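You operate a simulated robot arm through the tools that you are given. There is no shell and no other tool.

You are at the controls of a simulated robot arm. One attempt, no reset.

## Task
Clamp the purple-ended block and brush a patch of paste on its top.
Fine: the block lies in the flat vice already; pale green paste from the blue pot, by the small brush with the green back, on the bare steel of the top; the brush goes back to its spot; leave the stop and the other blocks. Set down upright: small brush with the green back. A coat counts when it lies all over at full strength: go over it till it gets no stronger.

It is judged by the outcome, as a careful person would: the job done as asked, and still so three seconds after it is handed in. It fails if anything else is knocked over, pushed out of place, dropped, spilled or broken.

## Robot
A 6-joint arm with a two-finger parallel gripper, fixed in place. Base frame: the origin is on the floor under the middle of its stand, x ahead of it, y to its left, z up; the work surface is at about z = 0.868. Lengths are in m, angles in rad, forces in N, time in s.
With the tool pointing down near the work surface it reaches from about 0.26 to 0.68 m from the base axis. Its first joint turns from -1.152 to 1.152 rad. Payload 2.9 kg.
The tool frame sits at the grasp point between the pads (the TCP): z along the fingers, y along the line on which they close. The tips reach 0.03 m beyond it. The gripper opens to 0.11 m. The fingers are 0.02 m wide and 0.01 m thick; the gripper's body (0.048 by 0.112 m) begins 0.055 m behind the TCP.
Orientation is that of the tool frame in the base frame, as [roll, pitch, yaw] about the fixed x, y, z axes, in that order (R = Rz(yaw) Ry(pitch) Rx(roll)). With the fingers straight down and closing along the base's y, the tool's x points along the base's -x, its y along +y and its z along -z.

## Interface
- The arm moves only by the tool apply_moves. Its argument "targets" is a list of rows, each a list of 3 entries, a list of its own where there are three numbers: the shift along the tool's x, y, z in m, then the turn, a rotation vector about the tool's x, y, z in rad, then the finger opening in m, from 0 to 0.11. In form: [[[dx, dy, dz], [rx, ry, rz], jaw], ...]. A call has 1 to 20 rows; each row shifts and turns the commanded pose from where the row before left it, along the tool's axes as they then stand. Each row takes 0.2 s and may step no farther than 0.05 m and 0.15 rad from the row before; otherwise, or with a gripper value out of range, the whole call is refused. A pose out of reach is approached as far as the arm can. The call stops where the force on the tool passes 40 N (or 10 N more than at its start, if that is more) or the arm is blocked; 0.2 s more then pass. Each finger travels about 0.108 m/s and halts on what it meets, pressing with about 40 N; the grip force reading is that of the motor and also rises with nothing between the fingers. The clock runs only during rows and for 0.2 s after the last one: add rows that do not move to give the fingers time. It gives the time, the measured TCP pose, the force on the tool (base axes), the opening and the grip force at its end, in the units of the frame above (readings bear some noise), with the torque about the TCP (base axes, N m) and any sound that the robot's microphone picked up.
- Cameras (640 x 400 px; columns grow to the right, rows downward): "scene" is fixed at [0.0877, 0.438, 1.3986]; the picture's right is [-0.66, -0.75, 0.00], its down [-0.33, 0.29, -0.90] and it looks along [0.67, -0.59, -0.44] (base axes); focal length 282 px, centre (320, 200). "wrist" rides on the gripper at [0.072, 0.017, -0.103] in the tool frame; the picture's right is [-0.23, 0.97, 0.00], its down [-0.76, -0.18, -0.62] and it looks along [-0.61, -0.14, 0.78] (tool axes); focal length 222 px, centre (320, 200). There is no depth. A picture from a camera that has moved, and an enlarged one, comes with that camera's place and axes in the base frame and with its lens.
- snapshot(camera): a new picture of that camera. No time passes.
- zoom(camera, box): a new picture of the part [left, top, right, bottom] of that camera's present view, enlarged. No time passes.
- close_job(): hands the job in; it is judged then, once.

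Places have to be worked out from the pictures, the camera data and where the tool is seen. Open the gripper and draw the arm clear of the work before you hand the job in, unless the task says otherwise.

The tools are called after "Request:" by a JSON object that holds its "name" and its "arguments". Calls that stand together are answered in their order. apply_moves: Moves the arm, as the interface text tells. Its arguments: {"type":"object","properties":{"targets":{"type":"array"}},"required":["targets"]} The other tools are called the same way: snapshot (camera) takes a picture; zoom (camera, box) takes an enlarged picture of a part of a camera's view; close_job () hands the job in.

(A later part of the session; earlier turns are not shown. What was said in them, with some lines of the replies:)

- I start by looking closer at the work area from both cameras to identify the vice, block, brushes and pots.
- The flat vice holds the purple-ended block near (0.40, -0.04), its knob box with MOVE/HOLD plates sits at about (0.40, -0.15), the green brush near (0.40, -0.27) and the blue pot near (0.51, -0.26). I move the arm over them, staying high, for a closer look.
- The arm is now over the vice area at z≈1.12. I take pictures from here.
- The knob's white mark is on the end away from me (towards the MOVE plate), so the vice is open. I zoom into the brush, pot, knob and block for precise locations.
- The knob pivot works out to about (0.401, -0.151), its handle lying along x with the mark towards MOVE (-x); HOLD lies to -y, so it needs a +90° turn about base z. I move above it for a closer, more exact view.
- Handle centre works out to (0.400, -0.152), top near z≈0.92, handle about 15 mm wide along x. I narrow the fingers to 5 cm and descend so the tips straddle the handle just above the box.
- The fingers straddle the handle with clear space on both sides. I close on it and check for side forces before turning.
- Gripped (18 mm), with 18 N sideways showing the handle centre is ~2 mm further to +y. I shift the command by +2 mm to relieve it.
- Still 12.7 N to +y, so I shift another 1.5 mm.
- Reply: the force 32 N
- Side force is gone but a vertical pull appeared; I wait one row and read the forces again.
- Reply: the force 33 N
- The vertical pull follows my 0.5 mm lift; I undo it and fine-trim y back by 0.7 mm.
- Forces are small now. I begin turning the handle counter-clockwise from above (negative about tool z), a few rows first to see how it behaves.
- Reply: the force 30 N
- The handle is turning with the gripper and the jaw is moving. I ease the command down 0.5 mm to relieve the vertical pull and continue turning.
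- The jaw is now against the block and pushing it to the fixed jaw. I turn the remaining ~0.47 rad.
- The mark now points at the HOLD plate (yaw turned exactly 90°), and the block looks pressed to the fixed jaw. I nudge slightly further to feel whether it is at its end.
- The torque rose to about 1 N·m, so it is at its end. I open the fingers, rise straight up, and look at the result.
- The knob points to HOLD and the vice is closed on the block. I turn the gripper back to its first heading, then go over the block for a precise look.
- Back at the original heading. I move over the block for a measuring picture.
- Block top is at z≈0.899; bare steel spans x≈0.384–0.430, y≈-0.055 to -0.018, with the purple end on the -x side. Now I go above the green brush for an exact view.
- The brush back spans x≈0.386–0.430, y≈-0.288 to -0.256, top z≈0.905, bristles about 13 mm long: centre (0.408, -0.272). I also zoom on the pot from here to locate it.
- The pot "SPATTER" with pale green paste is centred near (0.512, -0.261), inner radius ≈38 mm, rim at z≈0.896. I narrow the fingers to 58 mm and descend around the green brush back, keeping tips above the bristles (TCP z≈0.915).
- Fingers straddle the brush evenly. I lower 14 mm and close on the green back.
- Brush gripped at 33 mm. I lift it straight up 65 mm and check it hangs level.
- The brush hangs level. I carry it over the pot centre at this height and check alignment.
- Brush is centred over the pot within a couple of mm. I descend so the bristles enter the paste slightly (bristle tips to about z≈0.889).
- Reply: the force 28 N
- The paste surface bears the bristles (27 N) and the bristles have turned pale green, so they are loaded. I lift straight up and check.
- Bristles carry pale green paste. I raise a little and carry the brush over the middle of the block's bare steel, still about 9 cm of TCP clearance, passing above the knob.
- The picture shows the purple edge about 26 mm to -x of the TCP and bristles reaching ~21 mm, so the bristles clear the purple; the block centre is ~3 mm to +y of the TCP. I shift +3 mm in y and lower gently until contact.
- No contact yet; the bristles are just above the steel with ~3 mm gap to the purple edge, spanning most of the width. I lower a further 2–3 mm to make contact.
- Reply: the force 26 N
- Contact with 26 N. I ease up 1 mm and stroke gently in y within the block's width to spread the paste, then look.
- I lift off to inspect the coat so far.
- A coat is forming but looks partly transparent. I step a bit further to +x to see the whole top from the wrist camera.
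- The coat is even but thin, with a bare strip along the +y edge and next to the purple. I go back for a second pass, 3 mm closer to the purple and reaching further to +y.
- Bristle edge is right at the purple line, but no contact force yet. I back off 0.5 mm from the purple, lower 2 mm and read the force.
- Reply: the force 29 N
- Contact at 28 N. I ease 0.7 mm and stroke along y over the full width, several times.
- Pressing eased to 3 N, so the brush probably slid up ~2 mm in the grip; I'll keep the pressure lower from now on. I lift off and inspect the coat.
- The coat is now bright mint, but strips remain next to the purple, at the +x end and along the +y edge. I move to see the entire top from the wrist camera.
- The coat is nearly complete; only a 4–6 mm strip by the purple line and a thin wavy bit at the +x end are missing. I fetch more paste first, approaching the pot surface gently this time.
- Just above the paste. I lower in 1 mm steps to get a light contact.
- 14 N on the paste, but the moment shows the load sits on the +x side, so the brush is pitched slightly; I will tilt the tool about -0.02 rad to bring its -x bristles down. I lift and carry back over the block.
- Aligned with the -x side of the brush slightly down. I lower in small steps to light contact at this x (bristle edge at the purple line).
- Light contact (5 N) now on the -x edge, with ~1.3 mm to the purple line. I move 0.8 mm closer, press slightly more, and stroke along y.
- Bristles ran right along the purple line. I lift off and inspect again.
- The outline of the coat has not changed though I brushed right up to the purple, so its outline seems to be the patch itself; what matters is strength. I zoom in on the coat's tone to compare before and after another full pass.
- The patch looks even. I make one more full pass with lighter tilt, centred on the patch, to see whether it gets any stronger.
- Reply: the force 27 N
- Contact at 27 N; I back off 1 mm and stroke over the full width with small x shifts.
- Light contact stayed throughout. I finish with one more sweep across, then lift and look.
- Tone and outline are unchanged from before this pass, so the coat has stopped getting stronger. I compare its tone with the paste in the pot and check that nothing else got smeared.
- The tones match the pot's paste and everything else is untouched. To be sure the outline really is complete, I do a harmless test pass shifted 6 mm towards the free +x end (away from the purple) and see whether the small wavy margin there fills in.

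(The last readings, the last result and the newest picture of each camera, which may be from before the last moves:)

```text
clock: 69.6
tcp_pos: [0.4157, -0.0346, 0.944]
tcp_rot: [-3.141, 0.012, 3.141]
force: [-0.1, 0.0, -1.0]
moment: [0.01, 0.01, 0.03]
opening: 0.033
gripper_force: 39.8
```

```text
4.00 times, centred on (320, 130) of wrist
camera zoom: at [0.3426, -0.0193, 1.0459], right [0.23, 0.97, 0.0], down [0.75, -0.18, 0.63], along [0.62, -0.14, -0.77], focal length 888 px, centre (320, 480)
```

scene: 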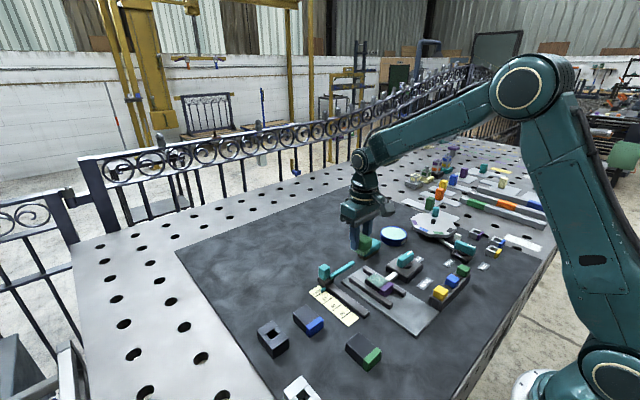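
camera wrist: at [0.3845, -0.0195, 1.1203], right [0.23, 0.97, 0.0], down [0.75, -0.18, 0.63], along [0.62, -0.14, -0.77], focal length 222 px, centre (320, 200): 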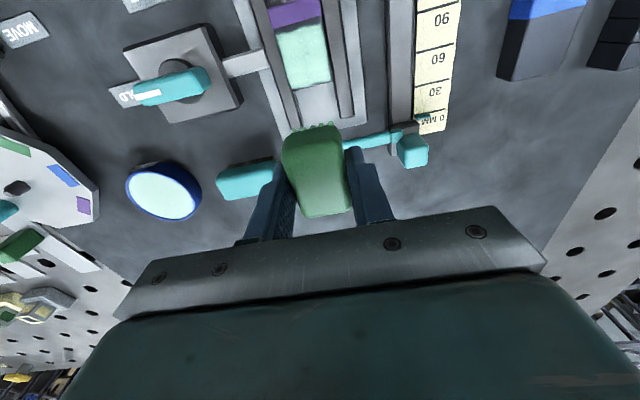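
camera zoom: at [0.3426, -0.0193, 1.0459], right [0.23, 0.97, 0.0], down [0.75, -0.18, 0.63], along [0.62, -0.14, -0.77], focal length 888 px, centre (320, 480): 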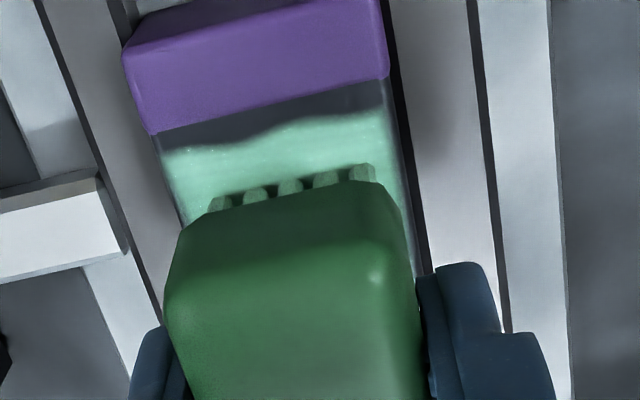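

Clear view: the dry strip by the purple is about 4–5 mm. I make contact and stroke here at the +x end.

Request:
{"name": "apply_moves", "arguments": {"targets": [[[0, 0, 0.0012], [0, 0, 0], 0.02], [[0, 0.003, 0], [0, 0, 0], 0.02], [[0, 0.003, 0], [0, 0, 0], 0.02], [[0, 0.002, 0], [0, 0, 0], 0.02], [[0, -0.003, 0], [0, 0, 0], 0.02], [[0, -0.003, 0], [0, 0, 0], 0.02], [[0, -0.003, 0], [0, 0, 0], 0.02], [[0, -0.003, 0], [0, 0, 0], 0.02], [[0, -0.003, 0], [0, 0, 0], 0.02], [[0, 0.003, 0], [0, 0, 0], 0.02], [[0, 0.003, 0], [0, 0, 0], 0.02], [[0, 0.003, 0], [0, 0, 0], 0.02], [[0, 0.003, 0], [0, 0, 0], 0.02], [[0, -0.003, 0], [0, 0, 0], 0.02], [[0, -0.003, 0], [0, 0, 0], 0.02]]}}

```text
clock: 72.8
tcp_pos: [0.4159, -0.0355, 0.9416]
tcp_rot: [3.14, 0.015, -3.14]
force: [-0.5, 5.9, 14.2]
moment: [0.21, 0.06, 0.01]
opening: 0.033
gripper_force: 40.1
```

Good contact (14 N) during these strokes. I lift and inspect the +x end from the same viewpoint.

Request:
{"name": "apply_moves", "arguments": {"targets": [[[0, 0, -0.01], [0, 0, 0], 0.02], [[0, 0, -0.04], [0, 0, 0], 0.02], [[-0.03, 0, -0.02], [0, 0, 0], 0.02], [[-0.016, 0, -0.005], [0, 0, 0], 0.02], [[0, 0, 0], [0, 0, 0], 0.02]]}}

Request:
{"name": "zoom", "arguments": {"camera": "wrist", "box": [285, 15, 355, 90]}}

Request:
{"name": "zoom", "arguments": {"camera": "scene", "box": [366, 270, 398, 294]}}

```text
clock: 74.0
tcp_pos: [0.4607, -0.0366, 1.0161]
tcp_rot: [3.14, 0.011, 3.14]
force: [0.4, -0.2, -1.5]
moment: [0.02, 0.0, -0.01]
opening: 0.0333
gripper_force: 39.5
```

```text
5.33 times, centred on (320, 52) of wrist
camera zoom: at [0.3871, -0.0208, 1.1192], right [0.23, 0.97, 0.0], down [0.75, -0.18, 0.63], along [0.62, -0.14, -0.77], focal length 1185 px, centre (320, 987)
```

zoom: 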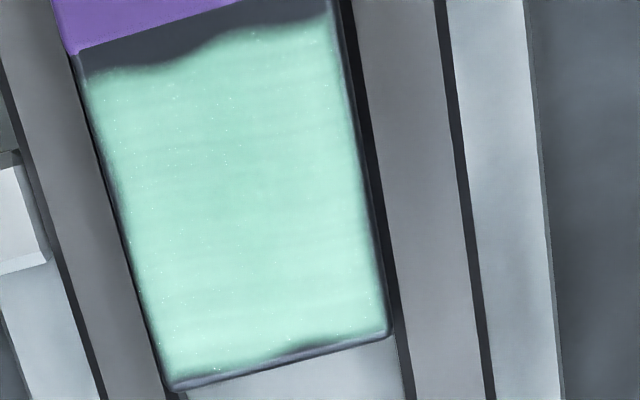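

```text
16.00 times, centred on (382, 282) of scene
camera zoom: at [0.0877, 0.438, 1.3986], right [-0.66, -0.75, 0.0], down [-0.33, 0.29, -0.9], along [0.67, -0.59, -0.44], focal length 4504 px, centre (-672, -1112)
```

zoom: 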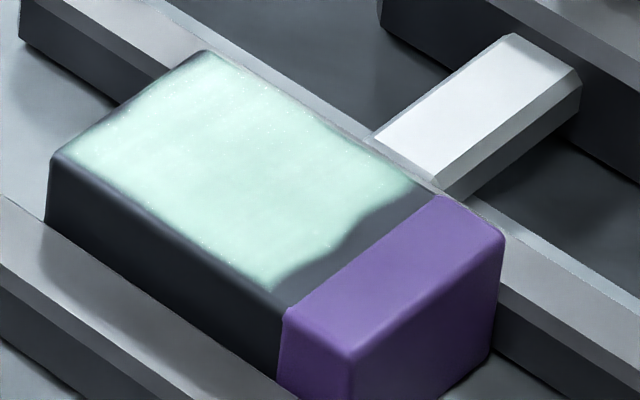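

The margin didn't change even with the brush fully over it, so the patch is complete at full strength. I now carry the brush back above its spot, keeping the small tilt that makes its bristles sit flat, and stop just above the table.

Request:
{"name": "apply_moves", "arguments": {"targets": [[[0.00875, -0.0391, 0], [0, 0, 0], 0.02], [[0.00875, -0.0391, 0], [0, 0, 0], 0.02], [[0.00875, -0.0391, 0], [0, 0, 0], 0.02], [[0.00875, -0.0391, 0], [0, 0, 0], 0.02], [[0.00875, -0.0391, 0], [0, 0, 0], 0.02], [[0.00875, -0.0391, 0], [0, 0, 0], 0.02], [[0, 0, 0], [0, 0, 0], 0.02], [[0, 0, 0.03], [0, 0, 0], 0.02], [[0, 0, 0.03], [0, 0, 0], 0.02], [[0, 0, 0.02], [0, 0, 0], 0.02], [[0, 0, 0.008], [0, 0, 0], 0.02], [[0, 0, 0], [0, 0, 0], 0.02]]}}

Request:
{"name": "snapshot", "arguments": {"camera": "wrist"}}

Request:
{"name": "zoom", "arguments": {"camera": "scene", "box": [365, 200, 465, 275]}}

```text
clock: 76.6
tcp_pos: [0.4085, -0.2673, 0.9305]
tcp_rot: [-3.141, 0.014, -3.141]
force: [-0.1, -0.7, -0.4]
moment: [0.01, 0.0, 0.03]
opening: 0.0333
gripper_force: 40.2
```

```text
taken
camera wrist: at [0.3357, -0.2538, 1.0318], right [0.23, 0.97, 0.0], down [0.75, -0.18, 0.63], along [0.62, -0.14, -0.77], focal length 222 px, centre (320, 200)
```

wrist: 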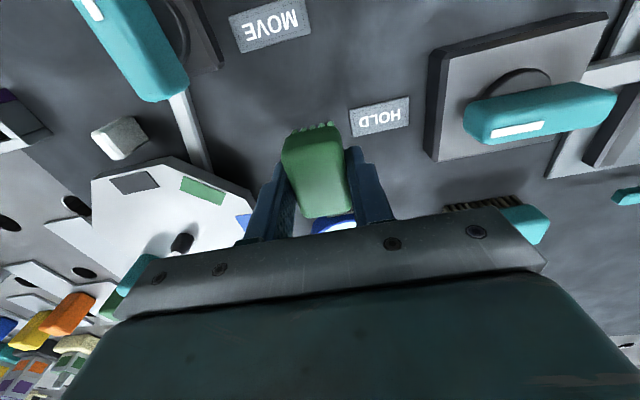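

```text
5.33 times, centred on (415, 238) of scene
camera zoom: at [0.0877, 0.438, 1.3986], right [-0.66, -0.75, 0.0], down [-0.33, 0.29, -0.9], along [0.67, -0.59, -0.44], focal length 1501 px, centre (-187, 0)
```

zoom: 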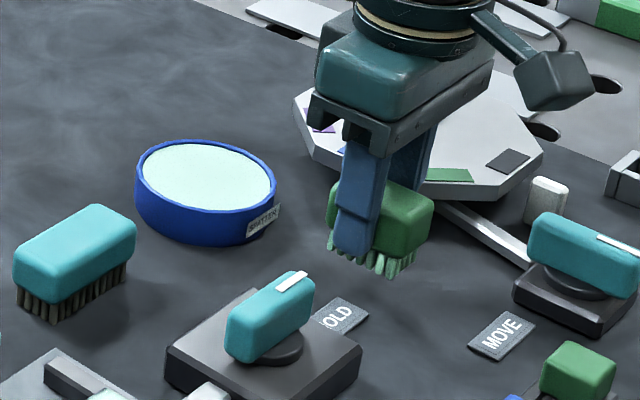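

In place above the spot with ~15 mm to go. I lower gently towards contact.

Request:
{"name": "apply_moves", "arguments": {"targets": [[[0, 0, 0.006], [0, 0, 0], 0.02], [[0, 0, 0.004], [0, 0, 0], 0.02], [[0, 0, 0.002], [0, 0, 0], 0.02], [[0, 0, 0.001], [0, 0, 0], 0.02], [[0, 0, 0], [0, 0, 0], 0.02], [[0, 0, 0], [0, 0, 0], 0.02]]}}

Request:
{"name": "zoom", "arguments": {"camera": "scene", "box": [365, 200, 465, 275]}}

Request:
{"name": "zoom", "arguments": {"camera": "wrist", "box": [240, 60, 430, 220]}}

```text
clock: 78.0
tcp_pos: [0.4093, -0.2705, 0.9159]
tcp_rot: [-3.14, 0.011, -3.139]
force: [-0.3, 0.2, -0.3]
moment: [-0.03, -0.04, 0.01]
opening: 0.0332
gripper_force: 40.2
```

```text
5.33 times, centred on (415, 238) of scene
camera zoom: at [0.0877, 0.438, 1.3986], right [-0.66, -0.75, 0.0], down [-0.33, 0.29, -0.9], along [0.67, -0.59, -0.44], focal length 1501 px, centre (-187, 0)
```

zoom: 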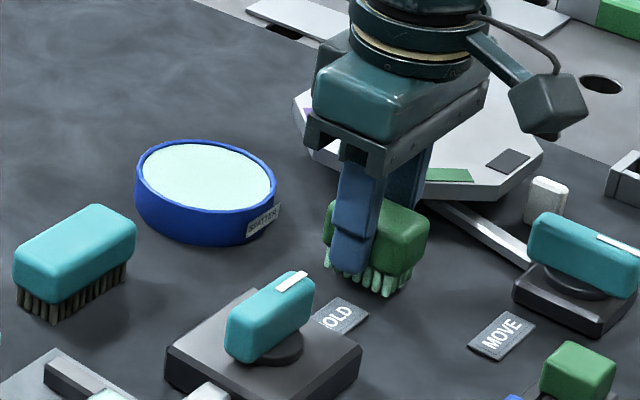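

```text
2.50 times, centred on (335, 140) of wrist
camera zoom: at [0.3364, -0.2553, 1.0184], right [0.23, 0.97, 0.0], down [0.75, -0.18, 0.63], along [0.62, -0.14, -0.77], focal length 555 px, centre (282, 350)
```

zoom: 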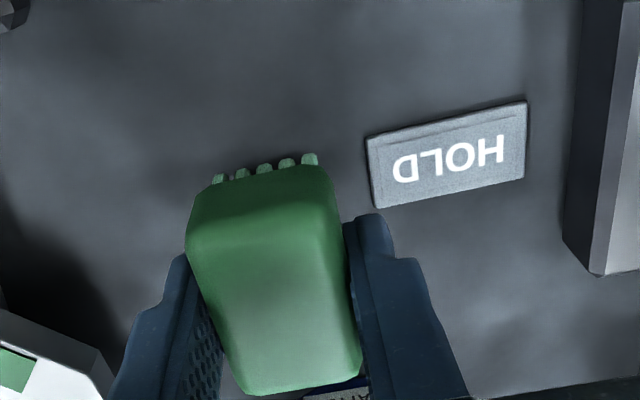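

Not touching yet. I continue down in 1 mm steps.

Request:
{"name": "apply_moves", "arguments": {"targets": [[[0, 0, 0.001], [0, 0, 0], 0.02], [[0, 0, 0.001], [0, 0, 0], 0.02], [[0, 0, 0], [0, 0, 0], 0.02]]}}

```text
clock: 78.8
tcp_pos: [0.4105, -0.2698, 0.9142]
tcp_rot: [3.141, 0.012, 3.141]
force: [-0.2, -0.9, 0.5]
moment: [-0.02, 0.0, -0.03]
opening: 0.0332
gripper_force: 39.8
```

Still free. I correct x by 1 mm back (drift from the tilt) and continue down.

Request:
{"name": "apply_moves", "arguments": {"targets": [[[0.0012, 0, 0.001], [0, 0, 0], 0.02], [[0, 0, 0.0007], [0, 0, 0], 0.02], [[0, 0, 0], [0, 0, 0], 0.02]]}}

Request:
{"name": "zoom", "arguments": {"camera": "scene", "box": [370, 210, 470, 285]}}

```text
clock: 79.6
tcp_pos: [0.4095, -0.2692, 0.912]
tcp_rot: [-3.141, 0.013, -3.141]
force: [0.3, 0.9, 0.0]
moment: [-0.01, 0.0, 0.03]
opening: 0.0331
gripper_force: 39.4
```

```text
5.33 times, centred on (420, 248) of scene
camera zoom: at [0.0877, 0.438, 1.3986], right [-0.66, -0.75, 0.0], down [-0.33, 0.29, -0.9], along [0.67, -0.59, -0.44], focal length 1501 px, centre (-213, -53)
```

zoom: 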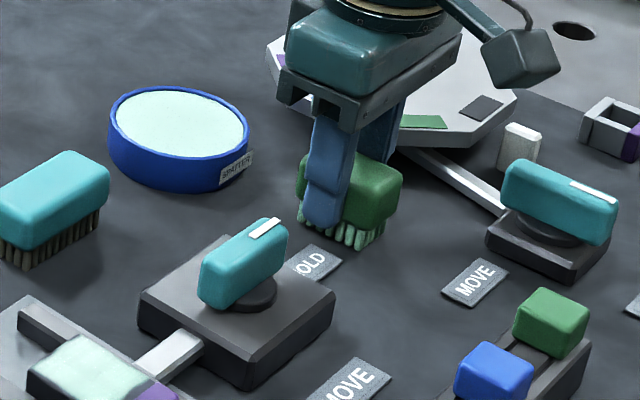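

Compared with the first picture, the brush is about 2 mm too far to +x/+y. I correct by (-1 mm, -1.3 mm) and keep lowering to contact.

Request:
{"name": "apply_moves", "arguments": {"targets": [[[0.001, -0.0013, 0.0005], [0, 0, 0], 0.02], [[0, 0, 0.0005], [0, 0, 0], 0.02], [[0, 0, 0.0005], [0, 0, 0], 0.02], [[0, 0, 0], [0, 0, 0], 0.02]]}}

```text
clock: 80.6
tcp_pos: [0.4086, -0.2705, 0.9104]
tcp_rot: [3.141, 0.012, -3.141]
force: [0.6, 0.4, 0.6]
moment: [-0.02, -0.05, -0.01]
opening: 0.0333
gripper_force: 40.2
```

No contact yet; I continue down by half-millimetre steps.

Request:
{"name": "apply_moves", "arguments": {"targets": [[[0, 0, 0.0007], [0, 0, 0], 0.02], [[0, 0, 0.0007], [0, 0, 0], 0.02], [[0, 0, 0], [0, 0, 0], 0.02]]}}

Request:
{"name": "zoom", "arguments": {"camera": "scene", "box": [370, 210, 470, 285]}}

```text
clock: 81.4
tcp_pos: [0.4071, -0.272, 0.9109]
tcp_rot: [-3.139, 0.012, 3.141]
force: [-6.9, 0.6, 22.7]
moment: [0.09, 0.31, -0.03]
opening: 0.0332
gripper_force: 40.1
```

```text
5.33 times, centred on (420, 248) of scene
camera zoom: at [0.0873, 0.4382, 1.3985], right [-0.66, -0.75, 0.0], down [-0.33, 0.29, -0.9], along [0.67, -0.59, -0.44], focal length 1501 px, centre (-213, -53)
```

zoom: 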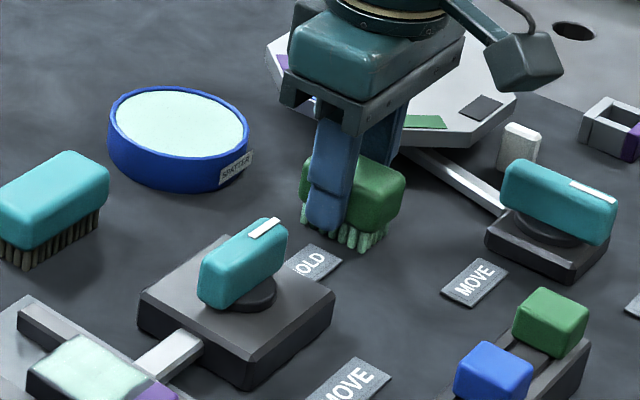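

The brush is on the table (23 N), and its position now matches the first picture. I ease up 1 mm and open the fingers gently.

Request:
{"name": "apply_moves", "arguments": {"targets": [[[0, 0, -0.0012], [0, 0, 0], 0.02], [[0, 0, 0], [0, 0, 0], 0.02]]}}

```text
clock: 82.0
tcp_pos: [0.4071, -0.2711, 0.9096]
tcp_rot: [3.14, 0.013, -3.141]
force: [-1.1, -0.3, 10.4]
moment: [-0.03, 0.03, 0.01]
opening: 0.033
gripper_force: 40.1
```

Now 10 N, nearly no side force. I open slowly to 58 mm and look before rising.

Request:
{"name": "apply_moves", "arguments": {"targets": [[[0, 0, -0.0006], [0, 0, 0], 0.034], [[0, 0, 0], [0, 0, 0], 0.037], [[0, 0, 0], [0, 0, 0], 0.045], [[0, 0, 0], [0, 0, 0], 0.058], [[0, 0, 0], [0, 0, 0], 0.058]]}}

Request:
{"name": "zoom", "arguments": {"camera": "wrist", "box": [240, 60, 430, 220]}}

Request:
{"name": "zoom", "arguments": {"camera": "scene", "box": [370, 210, 470, 285]}}

```text
clock: 83.2
tcp_pos: [0.4072, -0.2725, 0.9119]
tcp_rot: [3.141, 0.013, -3.141]
force: [0.2, 0.2, 0.0]
moment: [0.03, 0.01, 0.03]
opening: 0.0582
gripper_force: 0.0
```

```text
2.50 times, centred on (335, 140) of wrist
camera zoom: at [0.334, -0.2563, 1.0132], right [0.23, 0.97, 0.0], down [0.75, -0.18, 0.63], along [0.62, -0.14, -0.77], focal length 555 px, centre (282, 350)
```

zoom: 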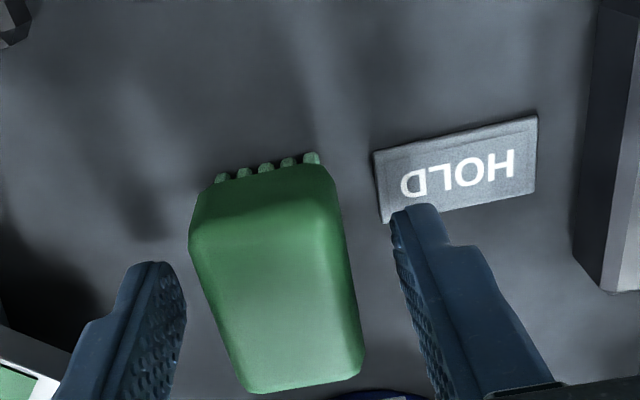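

```text
5.33 times, centred on (420, 248) of scene
camera zoom: at [0.0877, 0.438, 1.3986], right [-0.66, -0.75, 0.0], down [-0.33, 0.29, -0.9], along [0.67, -0.59, -0.44], focal length 1501 px, centre (-213, -53)
```

zoom: 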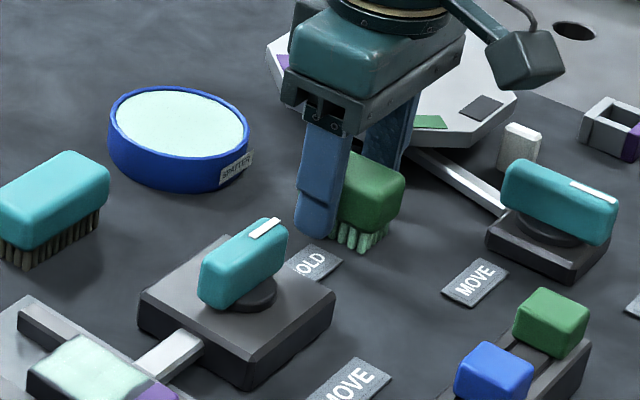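

Brush released and standing upright between the open fingers. I rise straight up well clear and look again.

Request:
{"name": "apply_moves", "arguments": {"targets": [[[0, 0, -0.01], [0, 0, 0], 0.058], [[0, 0, -0.03], [0, 0, 0], 0.058], [[0, 0, -0.04], [0, 0, 0], 0.058], [[0, 0, -0.04], [0, 0, 0], 0.08], [[0, 0, -0.04], [0, 0, 0], 0.11], [[0, 0, -0.04], [0, 0, 0], 0.11], [[0, 0, 0], [0, 0, 0], 0.11]]}}

Request:
{"name": "zoom", "arguments": {"camera": "scene", "box": [370, 210, 470, 285]}}

Request:
{"name": "snapshot", "arguments": {"camera": "wrist"}}

Request:
{"name": "zoom", "arguments": {"camera": "wrist", "box": [220, 40, 420, 180]}}

```text
clock: 84.8
tcp_pos: [0.4051, -0.2732, 1.1142]
tcp_rot: [-3.141, 0.011, 3.141]
force: [0.4, 0.0, -0.8]
moment: [-0.03, -0.01, 0.02]
opening: 0.1102
gripper_force: 0.0
```

```text
5.33 times, centred on (420, 248) of scene
camera zoom: at [0.0877, 0.438, 1.3986], right [-0.66, -0.75, 0.0], down [-0.33, 0.29, -0.9], along [0.67, -0.59, -0.44], focal length 1501 px, centre (-213, -53)
```

zoom: 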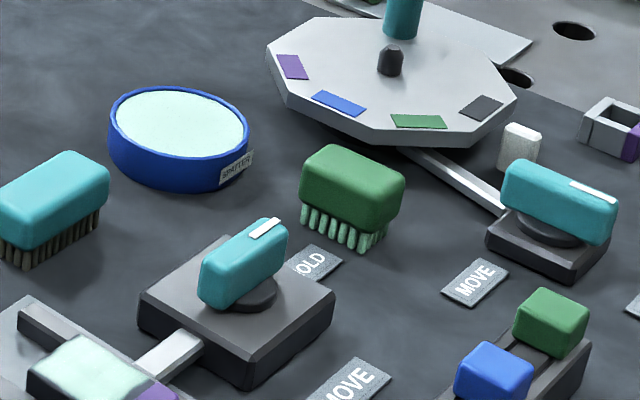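

```text
taken
camera wrist: at [0.3311, -0.2582, 1.2155], right [0.23, 0.97, 0.0], down [0.75, -0.18, 0.63], along [0.62, -0.14, -0.77], focal length 222 px, centre (320, 200)
```

wrist: 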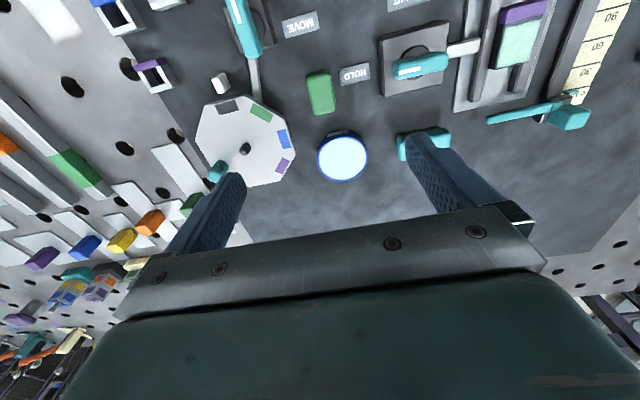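

```text
2.86 times, centred on (320, 110) of wrist
camera zoom: at [0.3311, -0.2582, 1.2155], right [0.23, 0.97, 0.0], down [0.75, -0.18, 0.63], along [0.62, -0.14, -0.77], focal length 635 px, centre (320, 457)
```

zoom: 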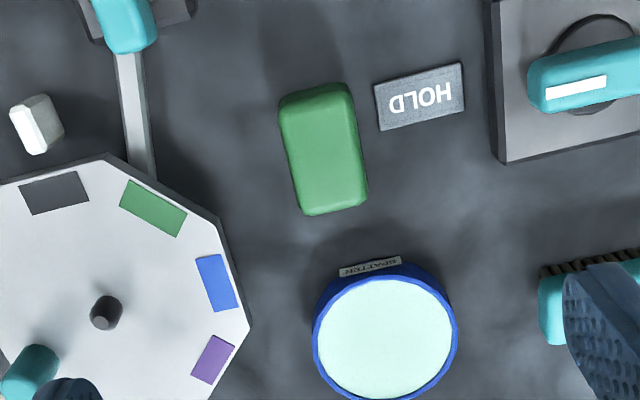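

The brush stands upright on its spot (within ~1 mm of the first picture), pot and neighbours undisturbed. I draw the arm up and back to its starting area, gripper open.

Request:
{"name": "apply_moves", "arguments": {"targets": [[[0, 0, -0.045], [0, 0, 0], 0.11], [[0, 0, -0.045], [0, 0, 0], 0.11], [[0, 0, -0.045], [0, 0.012, 0], 0.11], [[0.003, 0.044, 0], [0, 0, 0], 0.11], [[0.003, 0.044, 0], [0, 0, 0], 0.11], [[0.003, 0.044, 0], [0, 0, 0], 0.11], [[0.003, 0.044, 0], [0, 0, 0], 0.11], [[0.003, 0.044, 0], [0, 0, 0], 0.11], [[0.003, 0.044, 0], [0, 0, 0], 0.11], [[0.003, 0.044, 0], [0, 0, 0], 0.11], [[0.003, 0.044, 0], [0, 0, 0], 0.11], [[0.003, 0.044, 0], [0, 0, 0], 0.11], [[0, 0, 0], [0, 0, 0], 0.11]]}}

Request:
{"name": "snapshot", "arguments": {"camera": "scene"}}

Request:
{"name": "zoom", "arguments": {"camera": "scene", "box": [300, 200, 520, 340]}}

Request:
{"name": "zoom", "arguments": {"camera": "wrist", "box": [40, 0, 420, 200]}}

Request:
{"name": "zoom", "arguments": {"camera": "scene", "box": [340, 250, 440, 325]}}

```text
clock: 87.6
tcp_pos: [0.3743, 0.1258, 1.2454]
tcp_rot: [-3.142, 0.0, 3.141]
force: [-1.5, 0.0, -0.1]
moment: [0.01, 0.01, -0.01]
opening: 0.1101
gripper_force: 0.1
```

```text
taken
```

scene: 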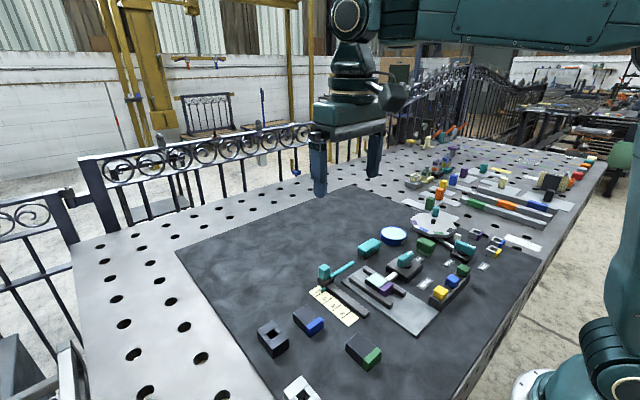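

```text
2.86 times, centred on (410, 270) of scene
camera zoom: at [0.0877, 0.438, 1.3986], right [-0.66, -0.75, 0.0], down [-0.33, 0.29, -0.9], along [0.67, -0.59, -0.44], focal length 804 px, centre (63, 0)
```

zoom: 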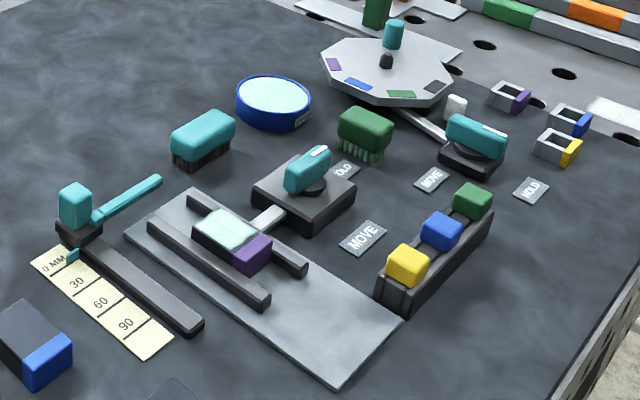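

```text
1.68 times, centred on (230, 100) of wrist
camera zoom: at [0.3017, 0.1414, 1.3487], right [0.23, 0.97, 0.0], down [0.76, -0.18, 0.62], along [0.61, -0.14, -0.78], focal length 374 px, centre (472, 368)
```

zoom: 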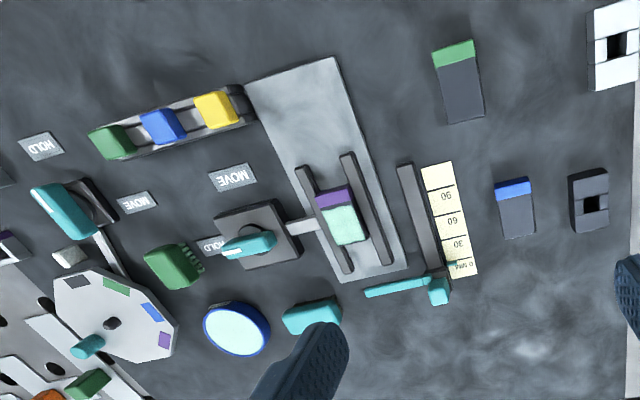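

```text
5.33 times, centred on (390, 288) of scene
camera zoom: at [0.0877, 0.438, 1.3986], right [-0.66, -0.75, 0.0], down [-0.33, 0.29, -0.9], along [0.67, -0.59, -0.44], focal length 1501 px, centre (-53, -267)
```

zoom: 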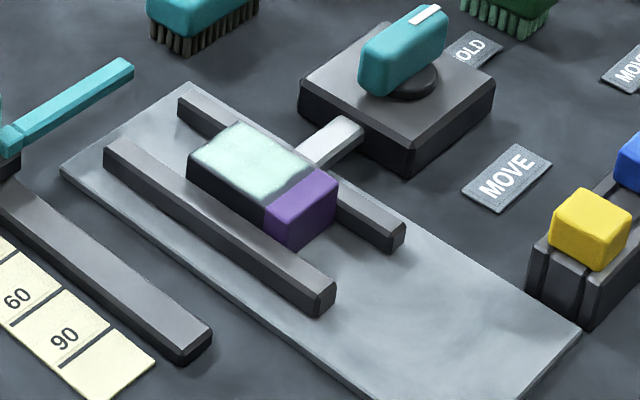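

The final views show the block clamped with the knob on HOLD and the pale green patch at full strength on the bare steel. The green brush is upright on its spot, the stop, other blocks, pot and teal brush have not moved, and the arm is clear with the gripper open. I hand the job in.

Request:
{"name": "close_job", "arguments": {}}

```text
The job is handed in.
```

The purple-ended block is clamped in the flat vice, with the knob turned to HOLD. A full-strength patch of pale green paste covers most of the bare steel on its top.

- **Coat:** I brushed it in several passes and fetched more paste once. The last passes made it no stronger and did not change its outline. A strip about 4–6 mm wide next to the purple end stayed bare, as did a thin margin at the opposite end. Brushing right up to the purple line and over the far end did not fill them, so I took that outline as the edge of the patch. No paste is visible on the purple end.
- **Brush:** The small green-backed brush is back on its spot, upright and within about 1 mm of where it started. It slid up a few millimetres in the gripper while brushing but was never dropped.
- **Everything else:** In the final pictures the stop, the other blocks, the pot and the teal brush look unmoved. The arm is back near its starting position with the gripper open.
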